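You operate a simulated robot arm through the tools that you are given. There is no shell and no other tool.

You are at the controls of a simulated two-armed robot. One attempt, no reset.

Task
Lock the paddle rod, then drain the big vat to about 200 litres.
Fine: push the rod in before locking it with the yellow catch; open the tube valve to see the level, hold the drain knob, shut the tube valve at the end. Where these are worked on the way, their far stop is far enough and under half their travel is too little: tube valve.

Only the result counts: the job must be done as asked and must still hold three seconds after the hand-in. Knocking over, shifting, dropping, spilling or breaking anything else fails it.

Robot
Two 7-joint arms with fingered hands on one trunk that stands fixed in place. Base frame: the origin is at the foot of the trunk, x ahead of it, y to its left, z up. Readings come in m, degrees, newtons and seconds.
The left shoulder is at [0.02, 0.208, 1.398], the right one opposite. Each reaches about 1.152 m from its shoulder. Payload 5 kg a hand.
Tool frame (each hand has its own): the origin (TCP) lies between the finger pads and is the grasp point; the fingertips stand 0.048 m ahead of it; z points along the fingers, y is the line along which they close. The gripper opens to 0.16 m; its body begins 0.056 m behind the TCP. The gripper is a hand of 4 fingers: y runs from the thumb to the fingers, the wrist lies at [-0.026, -0.142, -0.252] in the tool frame, and closing takes about 1.5 s.
Orientation is that of the tool frame in the base frame, as a unit quaternion [w, x, y, z]. With the fingers straight down and the wrist toward the robot, the tool's x, y and z point along [0, 1, 0], [1, 0, 0] and [0, 0, -1] of the base frame.

Tools
- The arms move only by the tool drive_tool. It takes "left_moves", "right_moves" or both (then of equal length, played together; a hand with none holds still); each is one flat list of numbers, 7 for each row, row after row: the shift along the tool's x, y, z in units of 250 mm (1.0 is 250 mm), then the turn, a rotation vector about the tool's x, y, z in units of 90 degrees (1.0 is 90 degrees), then the finger opening in mm, from 0 to 160. In form: [tx, ty, tz, rx, ry, rz, claw, tx, ty, tz, rx, ry, rz, claw, ...]. A call has 1 to 20 rows; each row is the pose to reach, as a shift and turn from the pose commanded when the call began, along the tool's axes at that moment. A call with a number of a shift or a turn outside -1 to 1 is refused whole. Rows are played at 5 a second. More than 0.05 m and 8.6 degrees between two rows, or a gripper value outside its range, and nothing of the call is played. A pose out of reach is approached as far as the arm can. The call stops where the force on the tool passes 50 N (or 10 N more than at its start, if that is more) or the arm is blocked; 0.2 s more then pass. The fingers move at their own pace (about 0.108 m/s each) and stop on an object; they squeeze with about 31 N. The grip force told is the motor's: it shows also when the fingers shut on nothing. Time passes only in rows, and 0.2 s behind the last, so rows that repeat a pose let the fingers close. It gives the time, the measured TCP pose, the force on the tool (base axes), the opening and the grip force at its end, in the units of the frame above (readings bear some noise), with the torque about the TCP (base axes, N m) and any sound that the robot's microphone picked up.
- Cameras (640 x 400 px; columns grow to the right, rows downward): "scene" is now at [0.0918, -0.0416, 1.6293]; the picture's right is [-0.45, -0.89, 0.00], its down [-0.14, 0.07, -0.99] and it looks along [0.88, -0.45, -0.15] (base axes); focal length 295 px, centre (320, 200). "left" rides on the left gripper at [-0.087, -0.133, -0.189] in its tool frame; the picture's right is [-0.83, -0.26, 0.49], its down [0.51, -0.71, 0.49] and it looks along [0.22, 0.66, 0.72] (tool axes); focal length 238 px, centre (320, 200). "right" rides on the right gripper at [0.087, -0.133, -0.189] in its tool frame; the picture's right is [-0.83, 0.26, -0.49], its down [-0.51, -0.71, 0.49] and it looks along [-0.22, 0.66, 0.72] (tool axes); focal length 238 px, centre (320, 200). There is no depth. A picture from a camera that has moved, and an enlarged one, comes with that camera's place and axes in the base frame and with its lens.
- grab_frame(camera): a new picture of that camera. The clock stands still meanwhile.
- slide_trunk(by): moves the trunk up (or, below 0, down) by that many m; the arms and the scene camera ride with it, the base frame stays. It gives what a move gives, with no picture.
- grasp_type(shape, hand): the hand has 4 fingers and takes this shape, open, in about a second: jaw (thumb against the fingers, like two jaws); tri (thumb and two fingers); tip (a fingertip pinch); poke (one finger out to press); point (the index stretched); flat (the hand flat); cup (the hand cupped); fist (a fist). The gripper value then closes the fingers along that shape, each until it touches; the sizes above hold for jaw. It gives what a move gives, with no picture.
- head_to(pan, tilt): turns the head with the scene camera to pan (to the left, within 86 degrees either way) and tilt (down, from -29 to 69), counted from straight ahead of the robot. It gives what a move gives.
- close_up(camera, box): a new picture of the part [left, top, right, bottom] of that camera's present view, enlarged. The clock stands still meanwhile.
- finish_job(): hands the job in; it is judged then, once.

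Places have to be worked out from the pictures, the camera data and where the tool is seen. Open the grippers and draw the arms clear of the work before you hand the job in, unless the task says otherwise.

The tools are called after "Request:" as a command line: name --argument value ..., lists and objects as JSON in quotes. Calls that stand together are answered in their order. drive_tool: Moves the arms, as the interface text tells. Its arguments: {"type":"object","properties":{"left_moves":{"type":"array","items":{"type":"number"}},"right_moves":{"type":"array","items":{"type":"number"}}},"required":[]} The other tools are called the same way: slide_trunk (by) moves the trunk up or down; grasp_type (shape, hand) gives the hand a shape; head_to (pan, tilt) turns the head that bears the scene camera; grab_frame (camera) takes a picture; close_up (camera, box) takes an enlarged picture of a part of a camera's view; finish_job () hands the job in.

At the start:

```text
clock: 0.0
left_tool_pos: [0.5891, -0.114, 1.6048]
left_tcp_rot: [0.0, 0.707, 0.707, 0.0]
left_contact_force: [0.4, -0.1, -0.7]
left_torque: [-0.03, -0.01, 0.0]
left_width: 0.1597
left_grasp_force: 0.0
left_shape: jaw
right_tool_pos: [0.3898, -0.5706, 1.6134]
right_tcp_rot: [0.0, 0.707, 0.707, 0.0]
right_contact_force: [-0.7, -0.5, 0.1]
right_torque: [0.01, 0.01, -0.01]
right_width: 0.1595
right_grasp_force: 0.1
right_shape: jaw
trunk travel left (down, up): [-0.4, 0.29]
head pan, tilt (commanded): [-26.9, 8.8]
```

scene: 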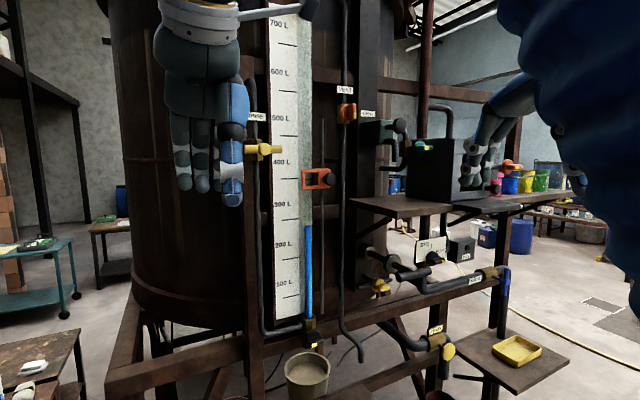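
right: 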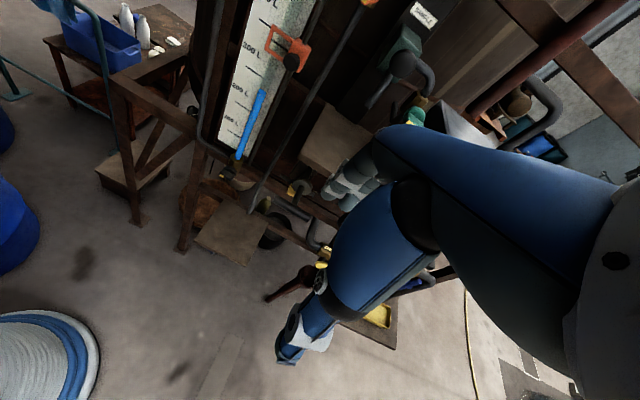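
left: 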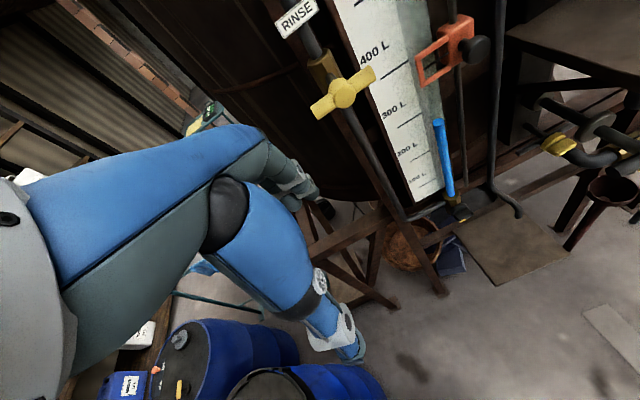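

I'll start by surveying the scene with enlarged pictures to identify the vat, rod, catch, tube valve and drain knob.

Request:
close_up --camera "scene" --box '[220, 0, 420, 125]'

Request:
close_up --camera "scene" --box '[220, 230, 540, 400]'

Request:
close_up --camera "scene" --box '[340, 90, 540, 215]'

```text
3.20 times, centred on (320, 62) of scene
camera zoom: at [0.0918, -0.0416, 1.6293], right [-0.45, -0.89, 0.0], down [-0.14, 0.07, -0.99], along [0.88, -0.45, -0.15], focal length 945 px, centre (320, 640)
```

zoom: 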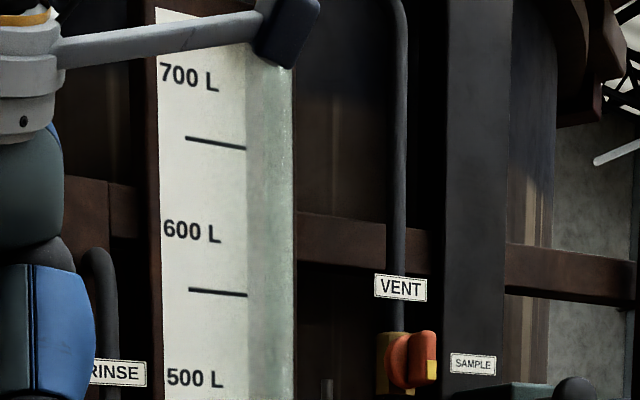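

```text
2.00 times, centred on (380, 315) of scene
camera zoom: at [0.0918, -0.0416, 1.6293], right [-0.45, -0.89, 0.0], down [-0.14, 0.07, -0.99], along [0.88, -0.45, -0.15], focal length 591 px, centre (200, -30)
```

zoom: 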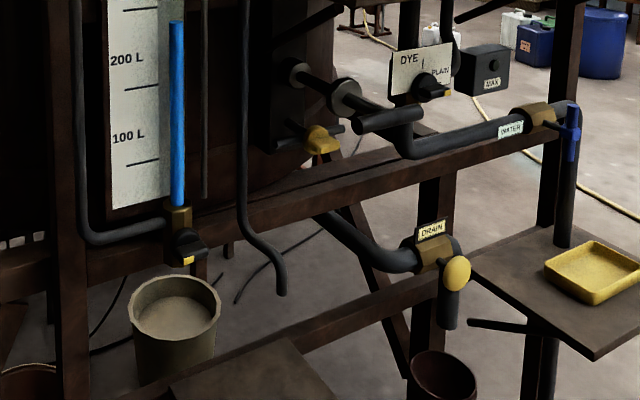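

```text
3.20 times, centred on (440, 152) of scene
camera zoom: at [0.0918, -0.0416, 1.6293], right [-0.45, -0.89, 0.0], down [-0.14, 0.07, -0.99], along [0.88, -0.45, -0.15], focal length 945 px, centre (-64, 352)
```

zoom: 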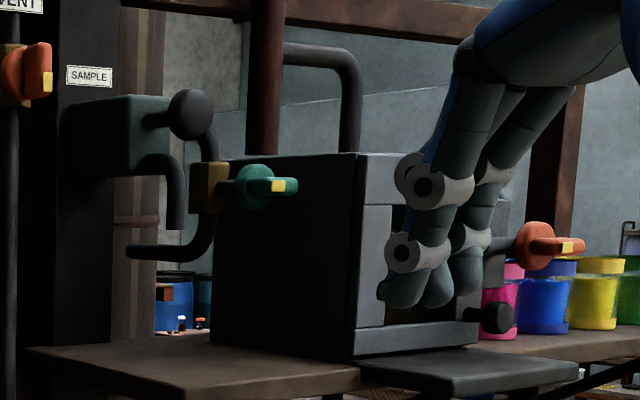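

The tube valve looks to be the black knob under the gauge tube; the drain knob is the yellow mushroom at DRAIN; the rod seems to be the horizontal black one with a T handle and yellow catch beneath. I'll turn the head down for a better view.

Request:
head_to --pan -38 --tilt 30

Request:
grab_frame --camera "scene"

```text
clock: 0.8
left_tool_pos: [0.5888, -0.1137, 1.6055]
left_tcp_rot: [0.0, 0.706, 0.708, 0.001]
left_contact_force: [-0.3, 0.6, 0.3]
left_torque: [0.01, 0.01, 0.0]
left_width: 0.1598
left_grasp_force: 0.1
left_shape: jaw
right_tool_pos: [0.3911, -0.5699, 1.6132]
right_tcp_rot: [0.0, 0.708, 0.707, -0.001]
right_contact_force: [0.1, -0.2, -0.7]
right_torque: [-0.02, -0.05, -0.01]
right_width: 0.1595
right_grasp_force: 0.1
right_shape: jaw
trunk travel left (down, up): [-0.4, 0.29]
head pan, tilt (commanded): [-38.0, 30.0]
```

```text
taken
camera scene: at [0.0804, -0.0553, 1.595], right [-0.61, -0.79, 0.0], down [-0.39, 0.31, -0.87], along [0.68, -0.53, -0.5], focal length 295 px, centre (320, 200)
```

scene: 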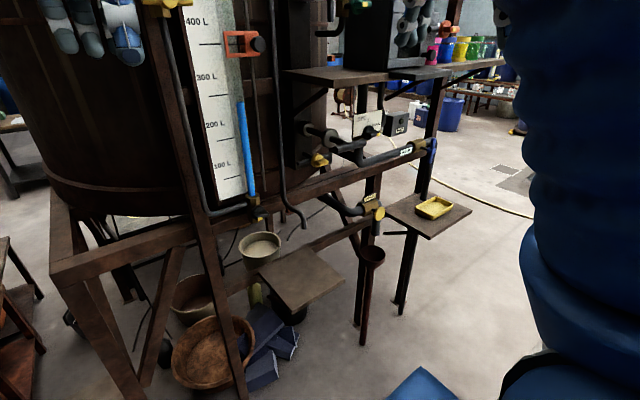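

Request:
close_up --camera "scene" --box '[270, 80, 450, 192]'

Request:
close_up --camera "scene" --box '[200, 130, 400, 255]'

Request:
close_up --camera "scene" --box '[140, 0, 340, 125]'

Request:
close_up --camera "left" --box '[300, 0, 640, 230]'

```text
3.56 times, centred on (360, 136) of scene
camera zoom: at [0.0804, -0.0553, 1.595], right [-0.61, -0.79, 0.0], down [-0.39, 0.31, -0.87], along [0.68, -0.53, -0.5], focal length 1050 px, centre (178, 428)
```

zoom: 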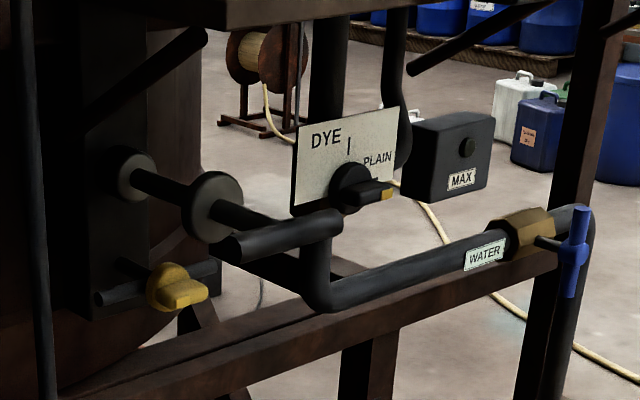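

```text
3.20 times, centred on (300, 192) of scene
camera zoom: at [0.0804, -0.0553, 1.595], right [-0.61, -0.79, 0.0], down [-0.39, 0.31, -0.87], along [0.68, -0.53, -0.5], focal length 945 px, centre (384, 224)
```

zoom: 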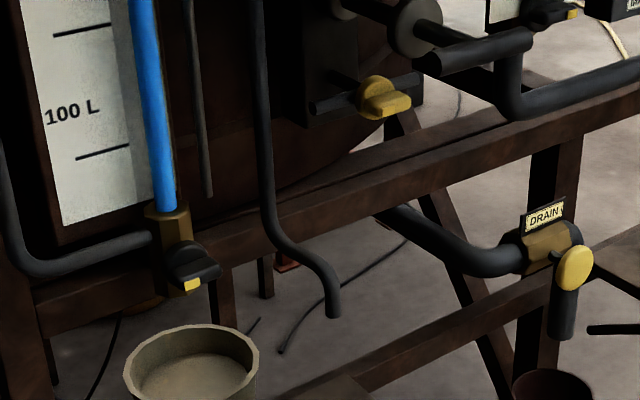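

```text
3.20 times, centred on (240, 62) of scene
camera zoom: at [0.0804, -0.0553, 1.595], right [-0.61, -0.79, 0.0], down [-0.39, 0.31, -0.87], along [0.68, -0.53, -0.5], focal length 945 px, centre (576, 640)
```

zoom: 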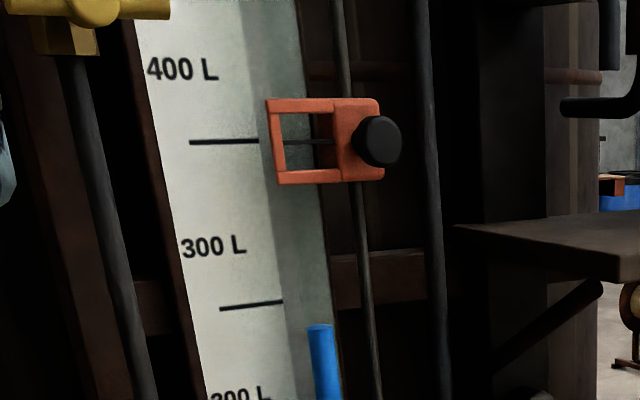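

```text
1.74 times, centred on (470, 115) of left
camera zoom: at [0.4562, -0.2013, 1.7939], right [-0.26, -0.83, -0.49], down [-0.71, 0.5, -0.49], along [0.66, 0.22, -0.72], focal length 414 px, centre (59, 348)
```

zoom: 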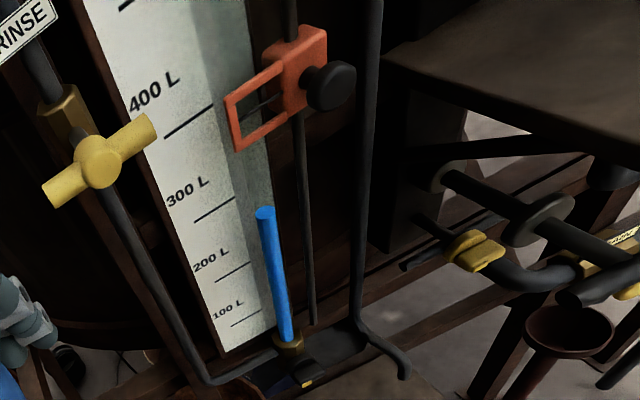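

Let me look closer at the rod, its catch, and the pipe around it.

Request:
close_up --camera "scene" --box '[290, 110, 390, 172]'

Request:
close_up --camera "left" --box '[500, 60, 640, 200]'

Request:
close_up --camera "right" --box '[200, 100, 440, 300]'

```text
6.40 times, centred on (340, 141) of scene
camera zoom: at [0.0804, -0.0553, 1.595], right [-0.61, -0.79, 0.0], down [-0.39, 0.31, -0.87], along [0.68, -0.53, -0.5], focal length 1891 px, centre (192, 578)
```

zoom: 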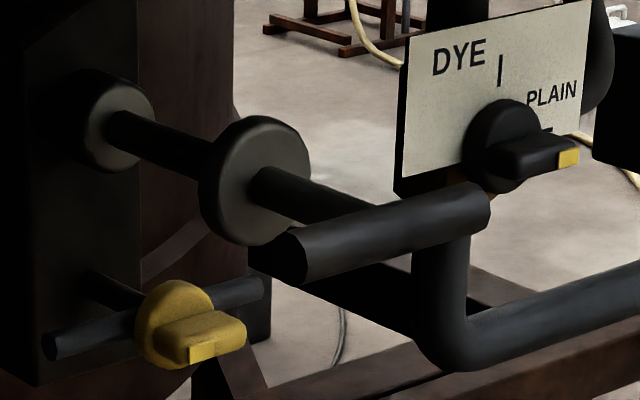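

```text
2.86 times, centred on (570, 130) of left
camera zoom: at [0.4562, -0.2013, 1.7939], right [-0.26, -0.83, -0.49], down [-0.71, 0.5, -0.49], along [0.66, 0.22, -0.72], focal length 681 px, centre (-394, 400)
```

zoom: 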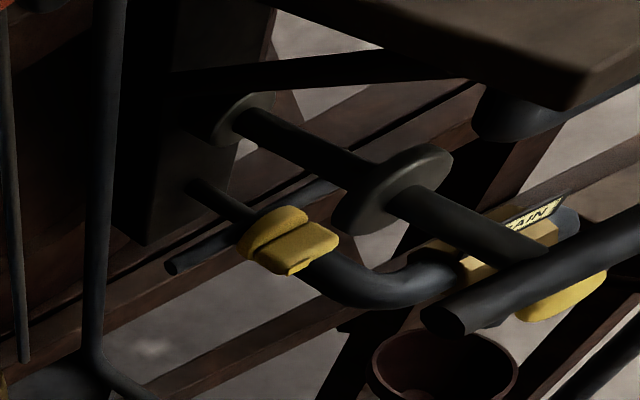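

```text
2.00 times, centred on (320, 200) of right
camera zoom: at [0.257, -0.4835, 1.8028], right [0.26, -0.83, 0.49], down [-0.71, -0.51, -0.49], along [0.66, -0.22, -0.72], focal length 477 px, centre (320, 200)
```

zoom: 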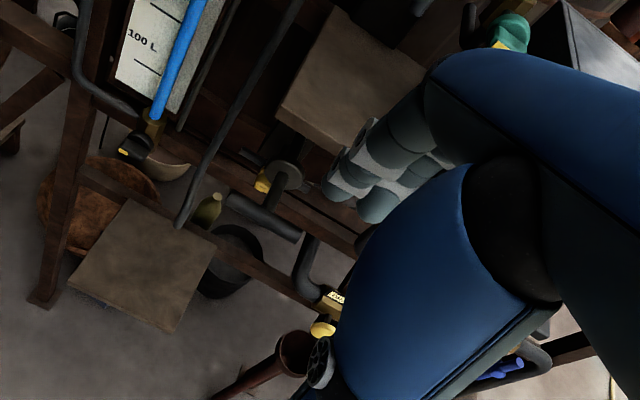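

From triangulation: the T-handle's near end is at about (0.61, -0.515, 1.335) and the rod runs along +x at y≈-0.57, z≈1.334. The collar is at x≈0.69, the catch at (0.737, -0.566, 1.25), the tube valve at (0.74, -0.35, 1.15) and the drain knob at (0.71, -0.84, 0.965). I'll bring the right hand down in front of the rod with its fingers turning forward.

Request:
drive_tool --right_moves '[0, 0.0, 0.08, -0.0833, 0, 0, 160, 0, 0.0, 0.16, -0.1667, 0, 0, 160, 0, 0, 0.24, -0.25, 0, 0, 160, 0, 0, 0.32, -0.3333, 0, 0, 160, 0, 0, 0.4, -0.4167, 0, 0, 160, 0, 0, 0.48, -0.5, 0, 0, 160, 0, 0, 0.56, -0.5833, 0, 0, 160, 0, 0, 0.64, -0.6667, 0, 0, 160, 0, 0, 0.72, -0.75, 0, 0, 160, 0, 0, 0.8, -0.8333, 0, 0, 160, 0, 0, 0.88, -0.9167, 0, 0, 160, 0, 0, 0.96, -1.0, 0, 0, 160]'

Request:
grab_frame --camera "scene"

Request:
grab_frame --camera "right"

Request:
grab_frame --camera "left"

```text
clock: 3.5
left_tool_pos: [0.5901, -0.1181, 1.6036]
left_tcp_rot: [-0.002, 0.707, 0.707, 0.0]
left_contact_force: [-0.3, -2.4, -0.5]
left_torque: [0.27, -0.01, 0.01]
left_width: 0.1596
left_grasp_force: 0.0
left_shape: jaw
right_tool_pos: [0.4171, -0.5686, 1.361]
right_tcp_rot: [0.5, 0.5, 0.5, 0.501]
right_contact_force: [1.4, -1.1, 0.8]
right_torque: [-0.03, -0.02, 0.14]
right_width: 0.1601
right_grasp_force: 0.0
right_shape: jaw
right hand out of reach, approached as far as the arm can: row 8, 9, 10, 11, 12
trunk travel left (down, up): [-0.4, 0.29]
head pan, tilt (commanded): [-38.0, 30.0]
```

```text
taken
camera scene: at [0.0814, -0.0589, 1.5945], right [-0.62, -0.79, 0.0], down [-0.39, 0.31, -0.86], along [0.68, -0.53, -0.5], focal length 295 px, centre (320, 200)
```

scene: 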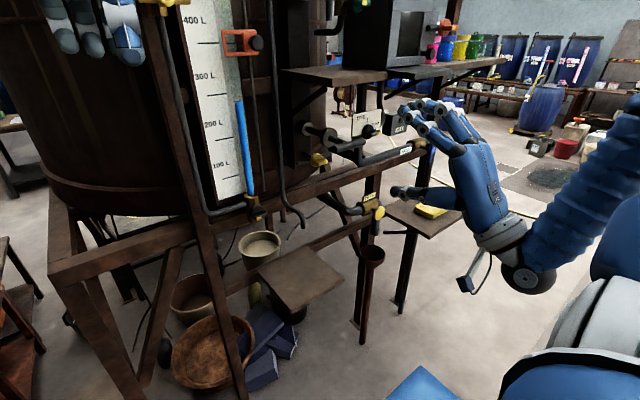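

```text
taken
camera right: at [0.2273, -0.4814, 1.2289], right [-0.49, -0.83, 0.26], down [0.49, -0.51, -0.71], along [0.72, -0.22, 0.66], focal length 238 px, centre (320, 200)
```

right: 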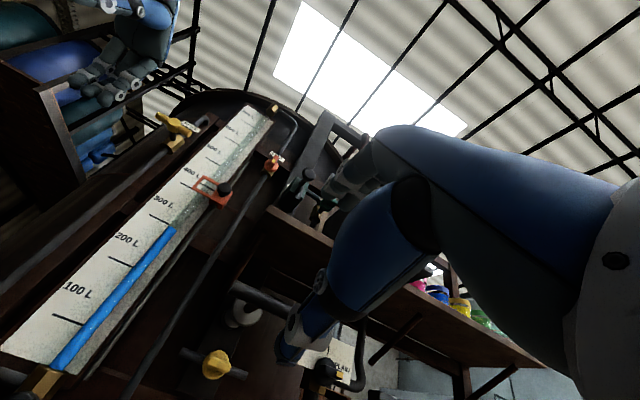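

```text
taken
camera left: at [0.4571, -0.2061, 1.7923], right [-0.26, -0.83, -0.49], down [-0.71, 0.51, -0.49], along [0.66, 0.22, -0.72], focal length 238 px, centre (320, 200)
```

left: 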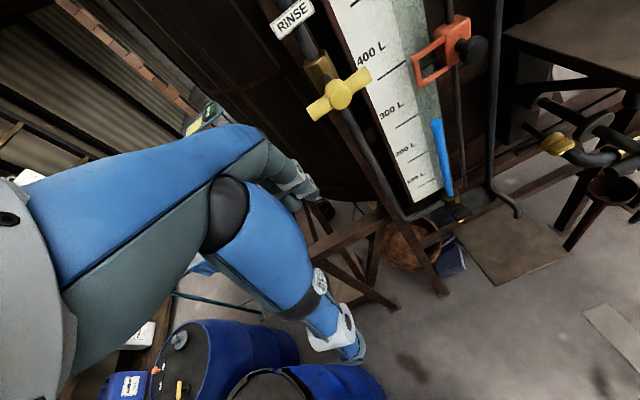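

The right hand now points forward at (0.417, -0.569, 1.361) with the fingers above and the thumb below, which suits gripping the T-bar along y. I'll move it partway toward the handle at rod height and check the views.

Request:
drive_tool --right_moves '[0, -0.05, 0.15, 0, 0, 0, 110, 0, -0.1, 0.3, 0, 0, 0, 110, 0, -0.152, 0.42, 0, 0, 0, 110]'

Request:
close_up --camera "scene" --box '[270, 60, 510, 210]'

Request:
close_up --camera "left" --box '[480, 40, 640, 240]'

Request:
grab_frame --camera "right"

```text
clock: 4.2
left_tool_pos: [0.5897, -0.1133, 1.6049]
left_tcp_rot: [0.0, 0.706, 0.708, -0.001]
left_contact_force: [0.4, 1.2, -0.5]
left_torque: [-0.06, 0.04, 0.02]
left_width: 0.1595
left_grasp_force: 0.0
left_shape: jaw
right_tool_pos: [0.5219, -0.565, 1.323]
right_tcp_rot: [0.501, 0.501, 0.499, 0.499]
right_contact_force: [1.0, -0.4, 0.3]
right_torque: [-0.05, 0.0, 0.01]
right_width: 0.1105
right_grasp_force: 0.0
right_shape: jaw
trunk travel left (down, up): [-0.4, 0.29]
head pan, tilt (commanded): [-38.0, 30.0]
```

```text
2.67 times, centred on (390, 135) of scene
camera zoom: at [0.0808, -0.0549, 1.5949], right [-0.62, -0.79, 0.0], down [-0.39, 0.31, -0.87], along [0.68, -0.53, -0.5], focal length 788 px, centre (133, 373)
```

zoom: 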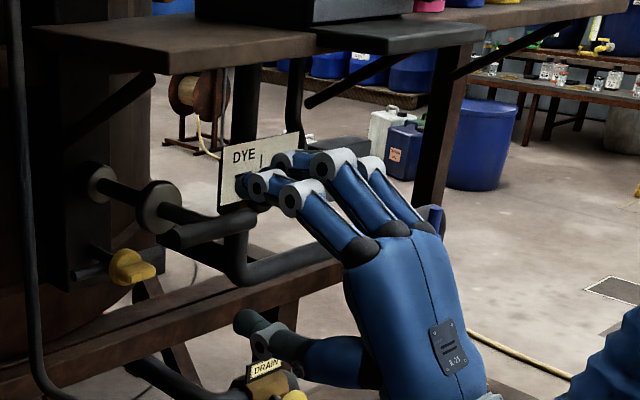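

```text
2.00 times, centred on (560, 140) of left
camera zoom: at [0.4567, -0.2011, 1.7937], right [-0.26, -0.83, -0.49], down [-0.71, 0.51, -0.49], along [0.66, 0.22, -0.72], focal length 477 px, centre (-160, 320)
```

zoom: 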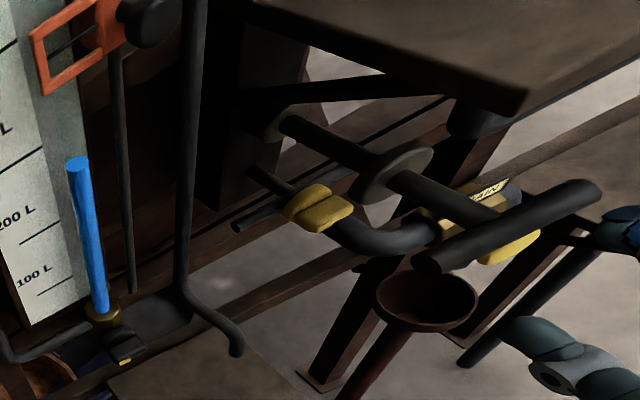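

```text
taken
camera right: at [0.3317, -0.4787, 1.1913], right [-0.49, -0.83, 0.26], down [0.49, -0.51, -0.71], along [0.72, -0.22, 0.66], focal length 238 px, centre (320, 200)
```

right: 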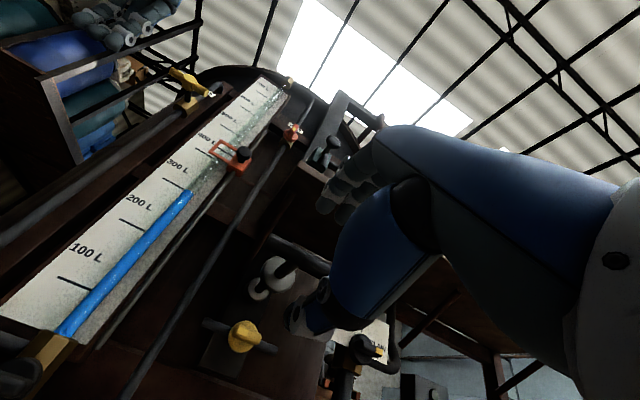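

TCP is now (0.522, -0.565, 1.323), so I need about +0.085 in x and +0.012 in z to straddle the T-bar. First I'll zoom the right camera to check for pipes near where the fingertips will go.

Request:
close_up --camera "right" --box '[180, 230, 460, 400]'

Request:
close_up --camera "scene" --box '[290, 100, 410, 175]'

```text
2.29 times, centred on (320, 315) of right
camera zoom: at [0.3317, -0.4787, 1.1913], right [-0.49, -0.83, 0.26], down [0.49, -0.51, -0.71], along [0.72, -0.22, 0.66], focal length 545 px, centre (320, -63)
```

zoom: 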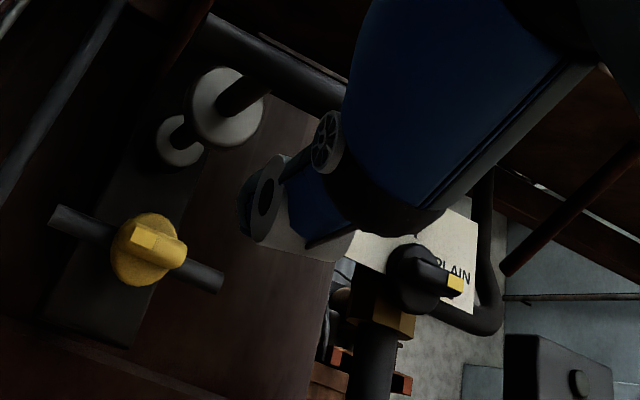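

```text
5.33 times, centred on (350, 138) of scene
camera zoom: at [0.0808, -0.0549, 1.5949], right [-0.62, -0.79, 0.0], down [-0.39, 0.31, -0.87], along [0.68, -0.53, -0.5], focal length 1576 px, centre (160, 533)
```

zoom: 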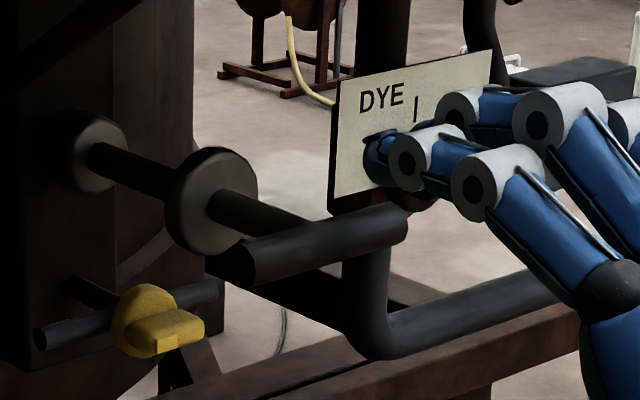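

The WATER pipe and DYE selector sit around y≈-0.76, well clear of the T-bar's far end at y≈-0.62. I'll advance so the T-bar lies between the fingers and thumb.

Request:
drive_tool --right_moves '[0, 0.048, 0.1, 0, 0, 0, 110, 0, 0.048, 0.2, 0, 0, 0, 110, 0, 0.048, 0.3, 0, 0, 0, 110, 0, 0.048, 0.34, 0, 0, 0, 110]'

Request:
close_up --camera "scene" --box '[270, 60, 510, 210]'

Request:
close_up --camera "left" --box '[480, 40, 640, 240]'

```text
clock: 5.2
left_tool_pos: [0.5882, -0.1136, 1.6042]
left_tcp_rot: [0.0, 0.707, 0.708, 0.0]
left_contact_force: [0.4, -0.3, -0.3]
left_torque: [-0.02, 0.03, -0.01]
left_width: 0.1599
left_grasp_force: 0.1
left_shape: jaw
right_tool_pos: [0.6072, -0.5637, 1.3357]
right_tcp_rot: [0.499, 0.5, 0.5, 0.5]
right_contact_force: [0.1, -0.9, -0.2]
right_torque: [0.02, -0.01, -0.03]
right_width: 0.1105
right_grasp_force: 0.1
right_shape: jaw
trunk travel left (down, up): [-0.4, 0.29]
head pan, tilt (commanded): [-38.0, 30.0]
```

```text
2.67 times, centred on (390, 135) of scene
camera zoom: at [0.0807, -0.0551, 1.5949], right [-0.62, -0.79, 0.0], down [-0.39, 0.31, -0.87], along [0.68, -0.53, -0.5], focal length 788 px, centre (133, 373)
```

zoom: 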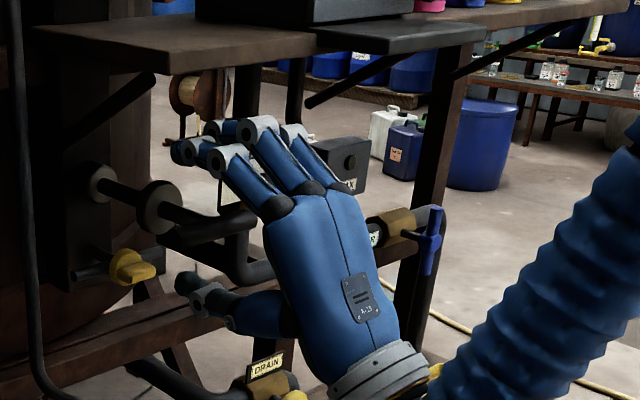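

```text
2.00 times, centred on (560, 140) of left
camera zoom: at [0.4566, -0.2012, 1.7937], right [-0.26, -0.83, -0.49], down [-0.71, 0.5, -0.49], along [0.66, 0.22, -0.72], focal length 477 px, centre (-160, 320)
```

zoom: 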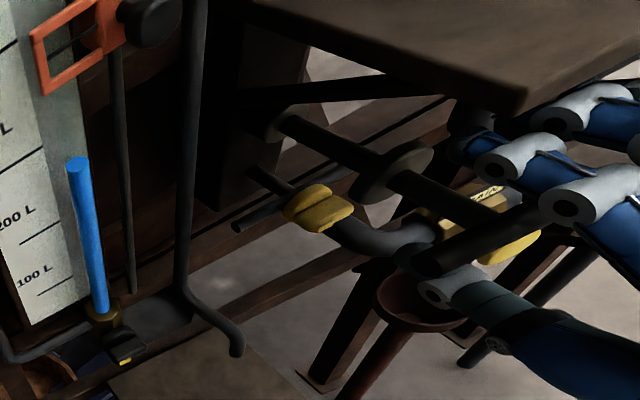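

The T-bar looks to be between the thumb (below) and fingers (above). Closing the grip on it.

Request:
drive_tool --right_moves '[0, 0, 0, 0, 0, 0, 60, 0, 0, 0, 0, 0, 0, 30, 0, 0, 0, 0, 0, 0, 10, 0, 0, 0, 0, 0, 0, 10, 0, 0, 0, 0, 0, 0, 10, 0, 0, 0, 0, 0, 0, 10]'

Request:
close_up --camera "scene" --box '[270, 60, 510, 210]'

Request:
close_up --camera "left" --box '[480, 40, 640, 240]'

```text
clock: 6.7
left_tool_pos: [0.5896, -0.1152, 1.6047]
left_tcp_rot: [-0.001, 0.706, 0.708, 0.0]
left_contact_force: [1.1, 0.0, 0.5]
left_torque: [0.0, -0.01, -0.01]
left_width: 0.1597
left_grasp_force: 0.1
left_shape: jaw
right_tool_pos: [0.6071, -0.5636, 1.335]
right_tcp_rot: [0.5, 0.5, 0.5, 0.5]
right_contact_force: [-0.6, 1.8, -3.2]
right_torque: [0.02, 0.16, 0.01]
right_width: 0.0101
right_grasp_force: 0.0
right_shape: jaw
trunk travel left (down, up): [-0.4, 0.29]
head pan, tilt (commanded): [-38.0, 30.0]
```

```text
2.67 times, centred on (390, 135) of scene
camera zoom: at [0.0805, -0.0555, 1.5949], right [-0.62, -0.79, 0.0], down [-0.39, 0.31, -0.87], along [0.68, -0.53, -0.5], focal length 788 px, centre (133, 373)
```

zoom: 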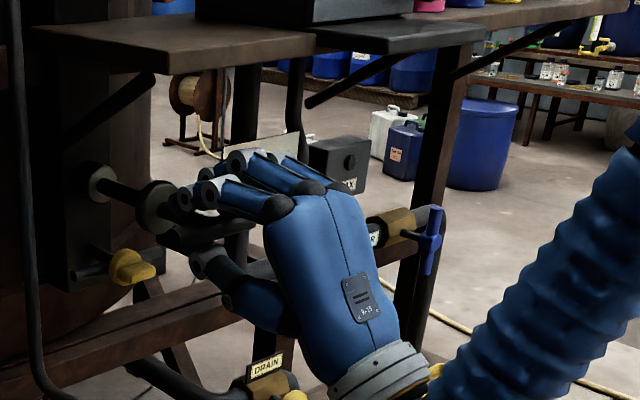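

```text
2.00 times, centred on (560, 140) of left
camera zoom: at [0.4563, -0.2016, 1.7938], right [-0.26, -0.83, -0.49], down [-0.71, 0.51, -0.49], along [0.66, 0.22, -0.72], focal length 477 px, centre (-160, 320)
```

zoom: 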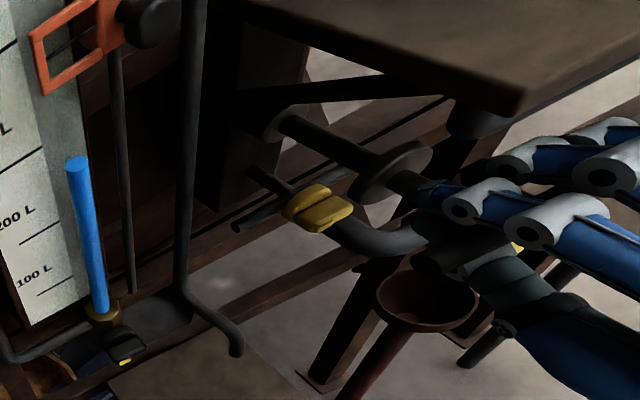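

Width reads 10 mm with no grip force, so I need to see whether the bar is really held. Zooming in further.

Request:
close_up --camera "left" --box '[560, 100, 640, 160]'

Request:
close_up --camera "scene" --box '[315, 105, 405, 161]'

Request:
grab_frame --camera "right"

```text
6.67 times, centred on (600, 130) of left
camera zoom: at [0.4563, -0.2016, 1.7938], right [-0.26, -0.83, -0.49], down [-0.71, 0.51, -0.49], along [0.66, 0.22, -0.72], focal length 1589 px, centre (-1547, 667)
```

zoom: 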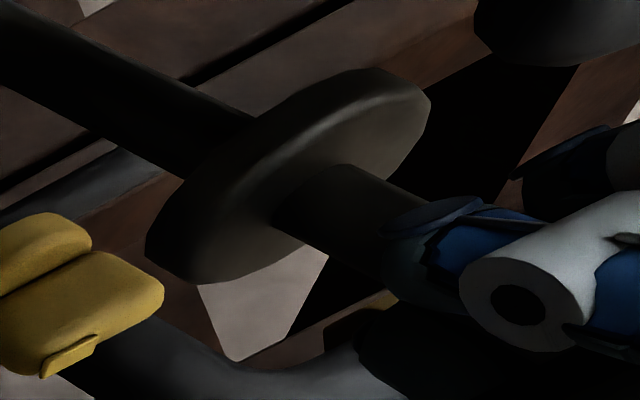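

```text
7.11 times, centred on (360, 133) of scene
camera zoom: at [0.0805, -0.0555, 1.5949], right [-0.62, -0.79, 0.0], down [-0.39, 0.31, -0.87], along [0.68, -0.53, -0.5], focal length 2101 px, centre (36, 676)
```

zoom: 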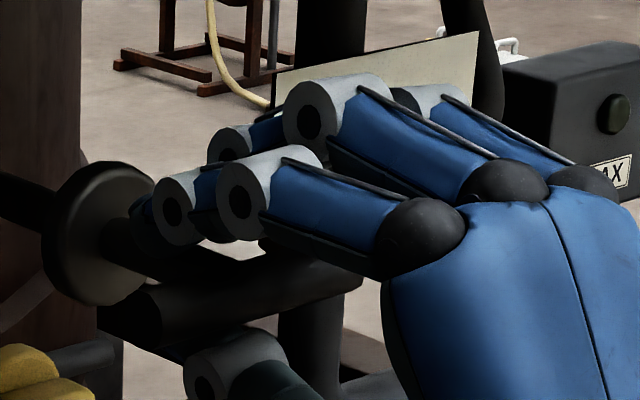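

```text
taken
camera right: at [0.4174, -0.4771, 1.2036], right [-0.49, -0.83, 0.26], down [0.49, -0.51, -0.71], along [0.72, -0.22, 0.65], focal length 238 px, centre (320, 200)
```

right: 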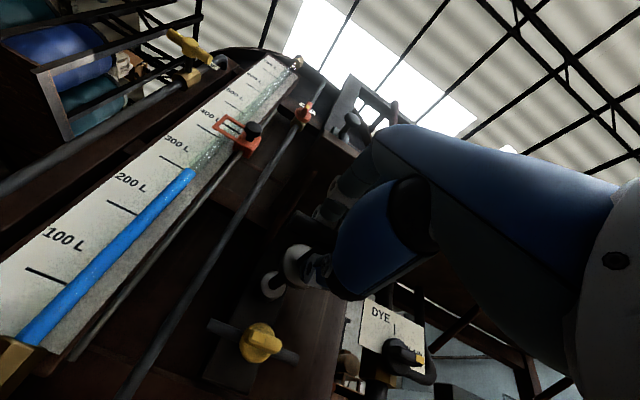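

The index fingertip has hooked over the bar but isn't squeezing, since I only commanded 10 mm. I'll command full closure and check the force.

Request:
drive_tool --right_moves '[0, 0, 0, 0, 0, 0, 0, 0, 0, 0, 0, 0, 0, 0, 0, 0, 0, 0, 0, 0, 0, 0, 0, 0, 0, 0, 0, 0]'

Request:
close_up --camera "scene" --box '[315, 105, 405, 161]'

Request:
close_up --camera "left" --box '[560, 80, 640, 180]'

```text
clock: 7.7
left_tool_pos: [0.5887, -0.1153, 1.6043]
left_tcp_rot: [0.0, 0.707, 0.708, 0.0]
left_contact_force: [-1.1, -0.7, -0.8]
left_torque: [0.02, -0.02, 0.06]
left_width: 0.1595
left_grasp_force: 0.0
left_shape: jaw
right_tool_pos: [0.609, -0.5648, 1.3342]
right_tcp_rot: [0.499, 0.5, 0.501, 0.5]
right_contact_force: [-1.1, 0.1, -8.6]
right_torque: [0.04, 0.24, 0.06]
right_width: 0.0021
right_grasp_force: 30.8
right_shape: jaw
trunk travel left (down, up): [-0.4, 0.29]
head pan, tilt (commanded): [-38.0, 30.0]
```

```text
7.11 times, centred on (360, 133) of scene
camera zoom: at [0.081, -0.0559, 1.5948], right [-0.62, -0.79, 0.0], down [-0.39, 0.31, -0.87], along [0.68, -0.53, -0.5], focal length 2101 px, centre (36, 676)
```

zoom: 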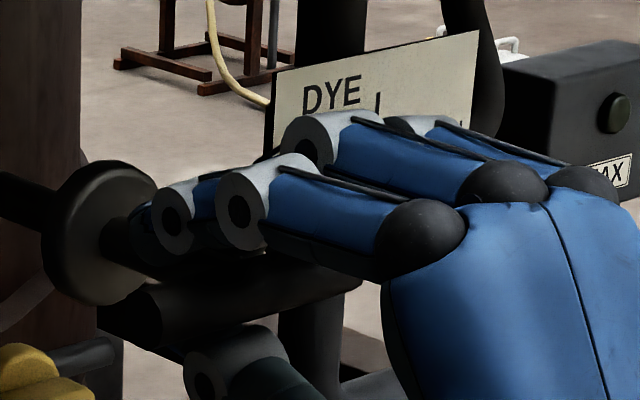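

```text
4.00 times, centred on (600, 130) of left
camera zoom: at [0.4569, -0.2021, 1.7936], right [-0.26, -0.83, -0.49], down [-0.71, 0.51, -0.49], along [0.66, 0.22, -0.72], focal length 953 px, centre (-800, 480)
```

zoom: 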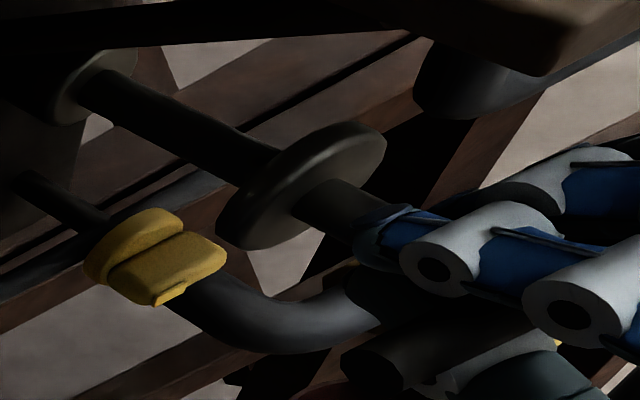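

Grip force is now 30.8 N and the hand is wrapped on the handle. I'll push the rod forward (+x) and watch the force.

Request:
drive_tool --right_moves '[0, 0, 0.06, 0, 0, 0, 0, 0, 0, 0.12, 0, 0, 0, 0, 0, 0, 0.18, 0, 0, 0, 0, 0, 0, 0.24, 0, 0, 0, 0]'

Request:
grab_frame --camera "scene"

Request:
close_up --camera "left" --box '[480, 40, 640, 240]'

```text
clock: 8.7
left_tool_pos: [0.5917, -0.1152, 1.6038]
left_tcp_rot: [-0.001, 0.706, 0.708, 0.0]
left_contact_force: [0.6, 0.2, -0.7]
left_torque: [-0.04, 0.09, -0.01]
left_width: 0.1597
left_grasp_force: 0.0
left_shape: jaw
right_tool_pos: [0.6679, -0.564, 1.3343]
right_tcp_rot: [0.498, 0.499, 0.501, 0.501]
right_contact_force: [0.9, 4.6, -10.1]
right_torque: [0.03, 0.25, 0.21]
right_width: 0.0019
right_grasp_force: 31.0
right_shape: jaw
trunk travel left (down, up): [-0.4, 0.29]
head pan, tilt (commanded): [-38.0, 30.0]
```

```text
taken
camera scene: at [0.083, -0.0555, 1.5948], right [-0.62, -0.79, 0.0], down [-0.4, 0.31, -0.87], along [0.68, -0.53, -0.5], focal length 295 px, centre (320, 200)
```

scene: 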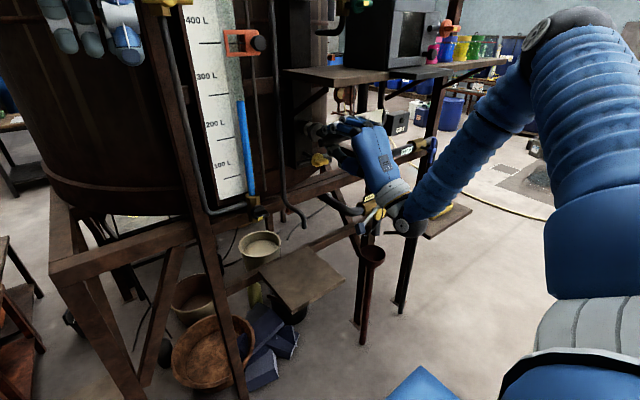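

```text
2.00 times, centred on (560, 140) of left
camera zoom: at [0.4595, -0.2015, 1.7928], right [-0.26, -0.83, -0.49], down [-0.71, 0.5, -0.49], along [0.65, 0.22, -0.72], focal length 477 px, centre (-160, 320)
```

zoom: 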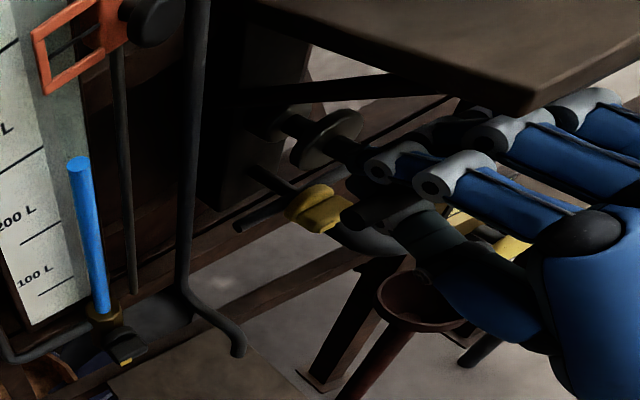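

The rod moved in about 6 cm with little force. Continuing in smaller steps until it reaches its stop.

Request:
drive_tool --right_moves '[0, 0, 0.04, 0, 0, 0, 0, 0, 0, 0.08, 0, 0, 0, 0, 0, 0, 0.12, 0, 0, 0, 0, 0, 0, 0.16, 0, 0, 0, 0]'

Request:
close_up --camera "scene" --box '[290, 90, 410, 175]'

Request:
close_up --camera "left" --box '[480, 40, 640, 240]'

```text
clock: 9.8
left_tool_pos: [0.5855, -0.1146, 1.6058]
left_tcp_rot: [0.001, 0.707, 0.708, 0.0]
left_contact_force: [-0.4, -0.2, -0.6]
left_torque: [0.0, 0.08, -0.01]
left_width: 0.1594
left_grasp_force: 0.1
left_shape: jaw
right_tool_pos: [0.7006, -0.5642, 1.3329]
right_tcp_rot: [0.498, 0.501, 0.5, 0.501]
right_contact_force: [-43.5, 1.9, -7.2]
right_torque: [0.03, 0.21, 0.18]
right_width: 0.0041
right_grasp_force: 30.7
right_shape: jaw
trunk travel left (down, up): [-0.4, 0.29]
head pan, tilt (commanded): [-38.0, 30.0]
stopped in row 4 (right hand): the force on the tool passed its limit at 55 N (the readings are from after the stop); the commanded pose is now the measured one
```

```text
4.71 times, centred on (350, 132) of scene
camera zoom: at [0.0751, -0.0559, 1.5953], right [-0.62, -0.79, 0.0], down [-0.39, 0.31, -0.87], along [0.68, -0.53, -0.5], focal length 1390 px, centre (179, 518)
```

zoom: 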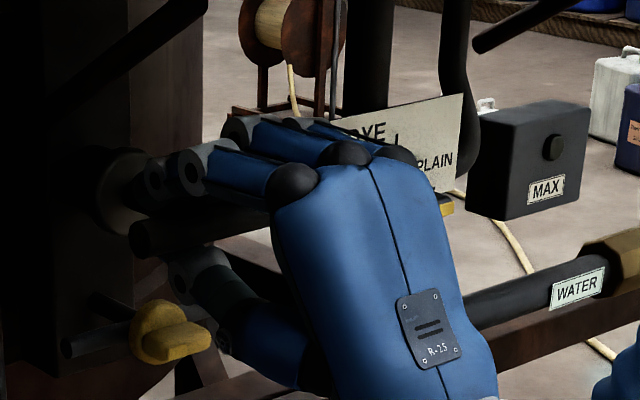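

```text
2.00 times, centred on (560, 140) of left
camera zoom: at [0.4517, -0.2016, 1.7953], right [-0.26, -0.83, -0.49], down [-0.71, 0.5, -0.49], along [0.66, 0.22, -0.72], focal length 477 px, centre (-160, 320)
```

zoom: 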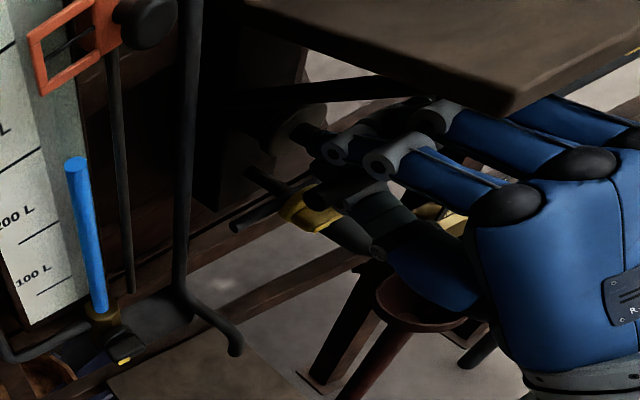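

The rod hit its stop (43–55 N) after about 9 cm of travel. I'll open the fingers only moderately, because the thumb is close above the catch, and see whether the rod stays in.

Request:
drive_tool --right_moves '[0, 0, 0, 0, 0, 0, 50, 0, 0, 0, 0, 0, 0, 60, 0, 0, 0, 0, 0, 0, 60, 0, 0, 0, 0, 0, 0, 60]'

Request:
close_up --camera "scene" --box '[290, 90, 410, 175]'

Request:
close_up --camera "left" --box '[480, 40, 640, 240]'

```text
clock: 10.8
left_tool_pos: [0.5914, -0.1124, 1.6033]
left_tcp_rot: [0.001, 0.706, 0.708, 0.0]
left_contact_force: [1.1, 0.2, -0.6]
left_torque: [-0.07, 0.13, -0.03]
left_width: 0.1595
left_grasp_force: 0.2
left_shape: jaw
right_tool_pos: [0.7085, -0.5625, 1.332]
right_tcp_rot: [0.497, 0.5, 0.502, 0.501]
right_contact_force: [0.8, 1.2, -0.4]
right_torque: [0.0, -0.07, -0.01]
right_width: 0.0594
right_grasp_force: 0.1
right_shape: jaw
trunk travel left (down, up): [-0.4, 0.29]
head pan, tilt (commanded): [-38.0, 30.0]
```

```text
4.71 times, centred on (350, 132) of scene
camera zoom: at [0.0822, -0.0549, 1.5948], right [-0.61, -0.79, 0.0], down [-0.4, 0.31, -0.87], along [0.68, -0.53, -0.5], focal length 1390 px, centre (179, 518)
```

zoom: 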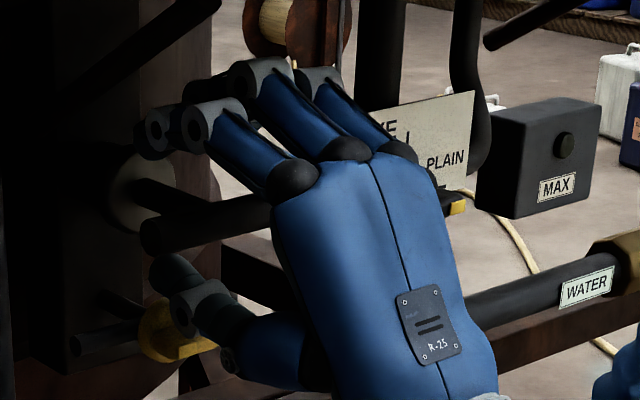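

```text
2.00 times, centred on (560, 140) of left
camera zoom: at [0.4592, -0.2002, 1.7933], right [-0.26, -0.84, -0.49], down [-0.71, 0.5, -0.49], along [0.65, 0.22, -0.72], focal length 477 px, centre (-160, 320)
```

zoom: 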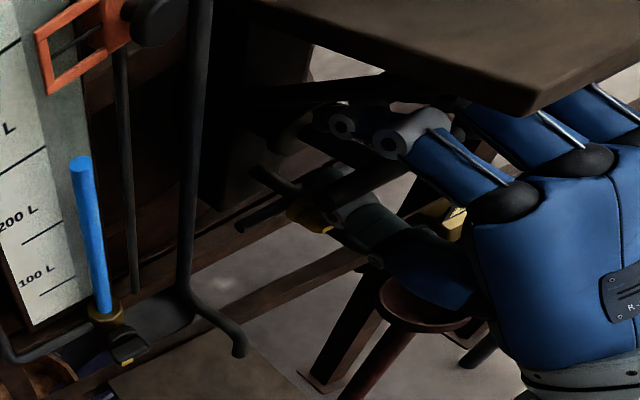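

The rod stays in with the hand open. Now I'll back the hand straight out along -x.

Request:
drive_tool --right_moves '[0, 0, -0.1, 0, 0, 0, 60, 0, 0, -0.2, 0, 0, 0, 60, 0, 0, -0.3, 0, 0, 0, 60, 0, 0, -0.4, 0, 0, 0, 60, 0, 0, -0.6, 0, 0, 0, 60, 0, 0, -0.76, 0, 0, 0, 60]'

Request:
close_up --camera "scene" --box '[290, 90, 410, 175]'

Request:
close_up --camera "left" --box '[520, 60, 640, 160]'

Request:
close_up --camera "right" --box '[180, 230, 460, 400]'

```text
clock: 12.2
left_tool_pos: [0.5879, -0.1146, 1.6057]
left_tcp_rot: [0.001, 0.706, 0.708, 0.001]
left_contact_force: [-1.4, -0.6, 1.0]
left_torque: [0.02, -0.1, 0.04]
left_width: 0.1597
left_grasp_force: 0.0
left_shape: jaw
right_tool_pos: [0.5111, -0.5663, 1.3337]
right_tcp_rot: [0.497, 0.5, 0.501, 0.501]
right_contact_force: [-0.2, -0.4, -0.2]
right_torque: [-0.01, 0.01, -0.02]
right_width: 0.0597
right_grasp_force: 0.2
right_shape: jaw
trunk travel left (down, up): [-0.4, 0.29]
head pan, tilt (commanded): [-38.0, 30.0]
```

```text
4.71 times, centred on (350, 132) of scene
camera zoom: at [0.0788, -0.0556, 1.595], right [-0.61, -0.79, 0.0], down [-0.39, 0.31, -0.87], along [0.68, -0.53, -0.5], focal length 1390 px, centre (179, 518)
```

zoom: 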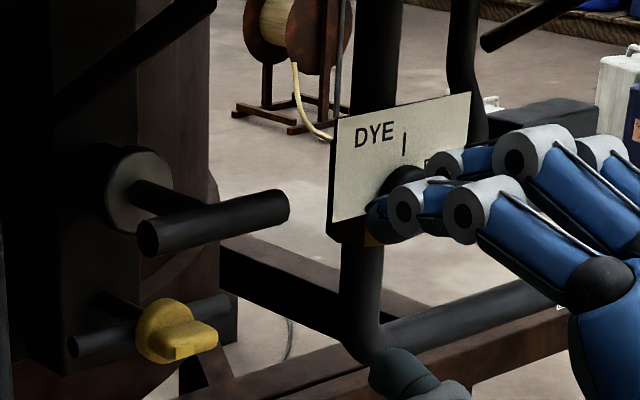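

```text
4.00 times, centred on (580, 110) of left
camera zoom: at [0.4546, -0.2012, 1.7946], right [-0.26, -0.84, -0.49], down [-0.71, 0.5, -0.49], along [0.66, 0.22, -0.72], focal length 953 px, centre (-720, 560)
```

zoom: 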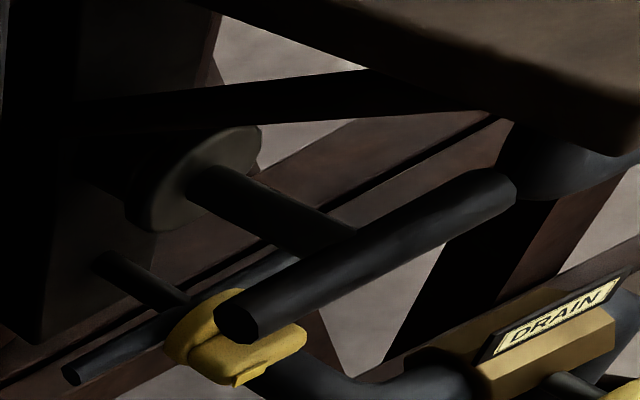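

```text
2.29 times, centred on (320, 315) of right
camera zoom: at [0.3217, -0.4789, 1.2032], right [-0.48, -0.84, 0.26], down [0.49, -0.5, -0.71], along [0.73, -0.22, 0.65], focal length 545 px, centre (320, -63)
```

zoom: 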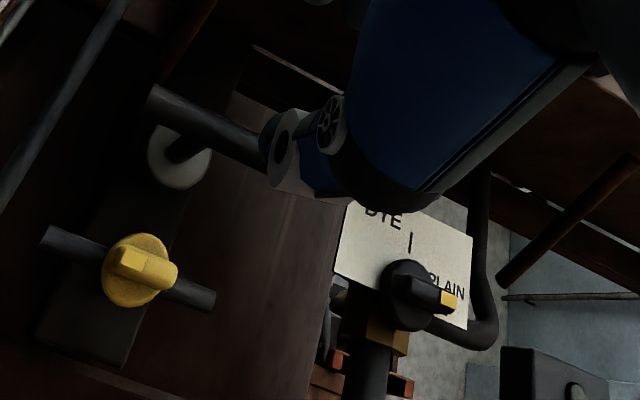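

Rod is in and staying, with the collar against the flange. Now I'll study the yellow catch in detail before gripping it.

Request:
close_up --camera "scene" --box '[295, 135, 345, 166]'

Request:
close_up --camera "left" --box '[530, 110, 610, 160]'

Request:
close_up --camera "right" --box '[190, 310, 290, 390]'

```text
12.80 times, centred on (320, 150) of scene
camera zoom: at [0.0788, -0.0556, 1.595], right [-0.61, -0.79, 0.0], down [-0.39, 0.31, -0.87], along [0.68, -0.53, -0.5], focal length 3782 px, centre (320, 834)
```

zoom: 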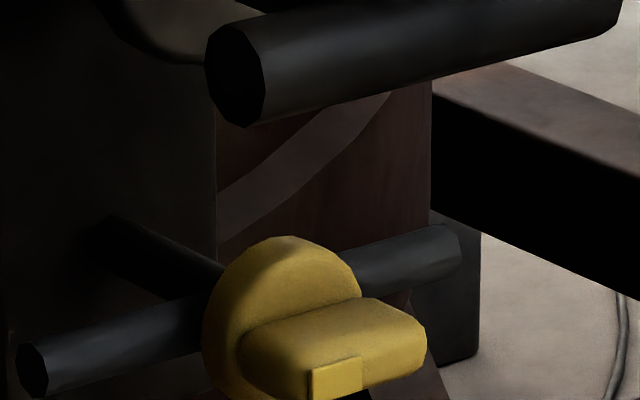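

```text
8.00 times, centred on (570, 135) of left
camera zoom: at [0.4546, -0.2012, 1.7946], right [-0.26, -0.84, -0.49], down [-0.71, 0.5, -0.49], along [0.66, 0.22, -0.72], focal length 1907 px, centre (-1680, 720)
```

zoom: 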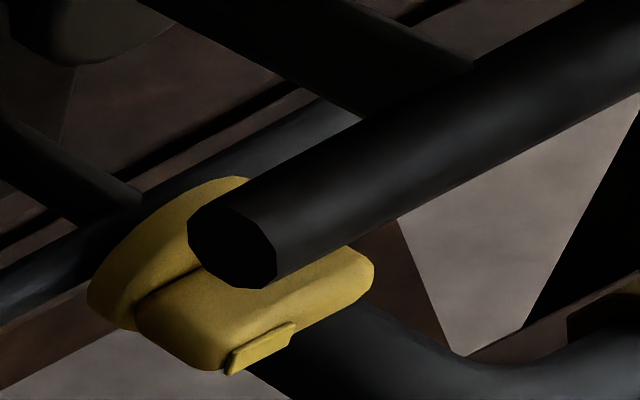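

```text
5.00 times, centred on (240, 350) of right
camera zoom: at [0.3217, -0.4789, 1.2032], right [-0.48, -0.84, 0.26], down [0.49, -0.5, -0.71], along [0.73, -0.22, 0.65], focal length 1192 px, centre (720, -550)
```

zoom: 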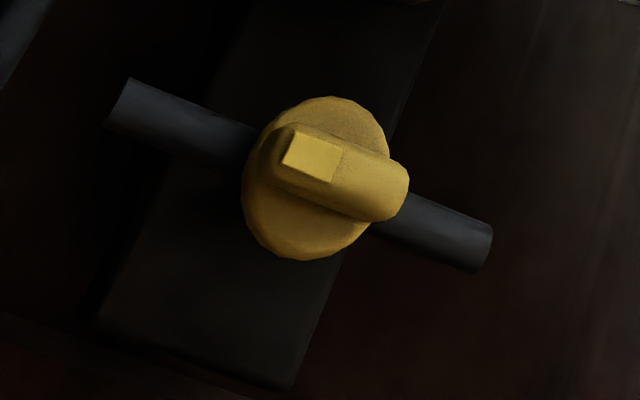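

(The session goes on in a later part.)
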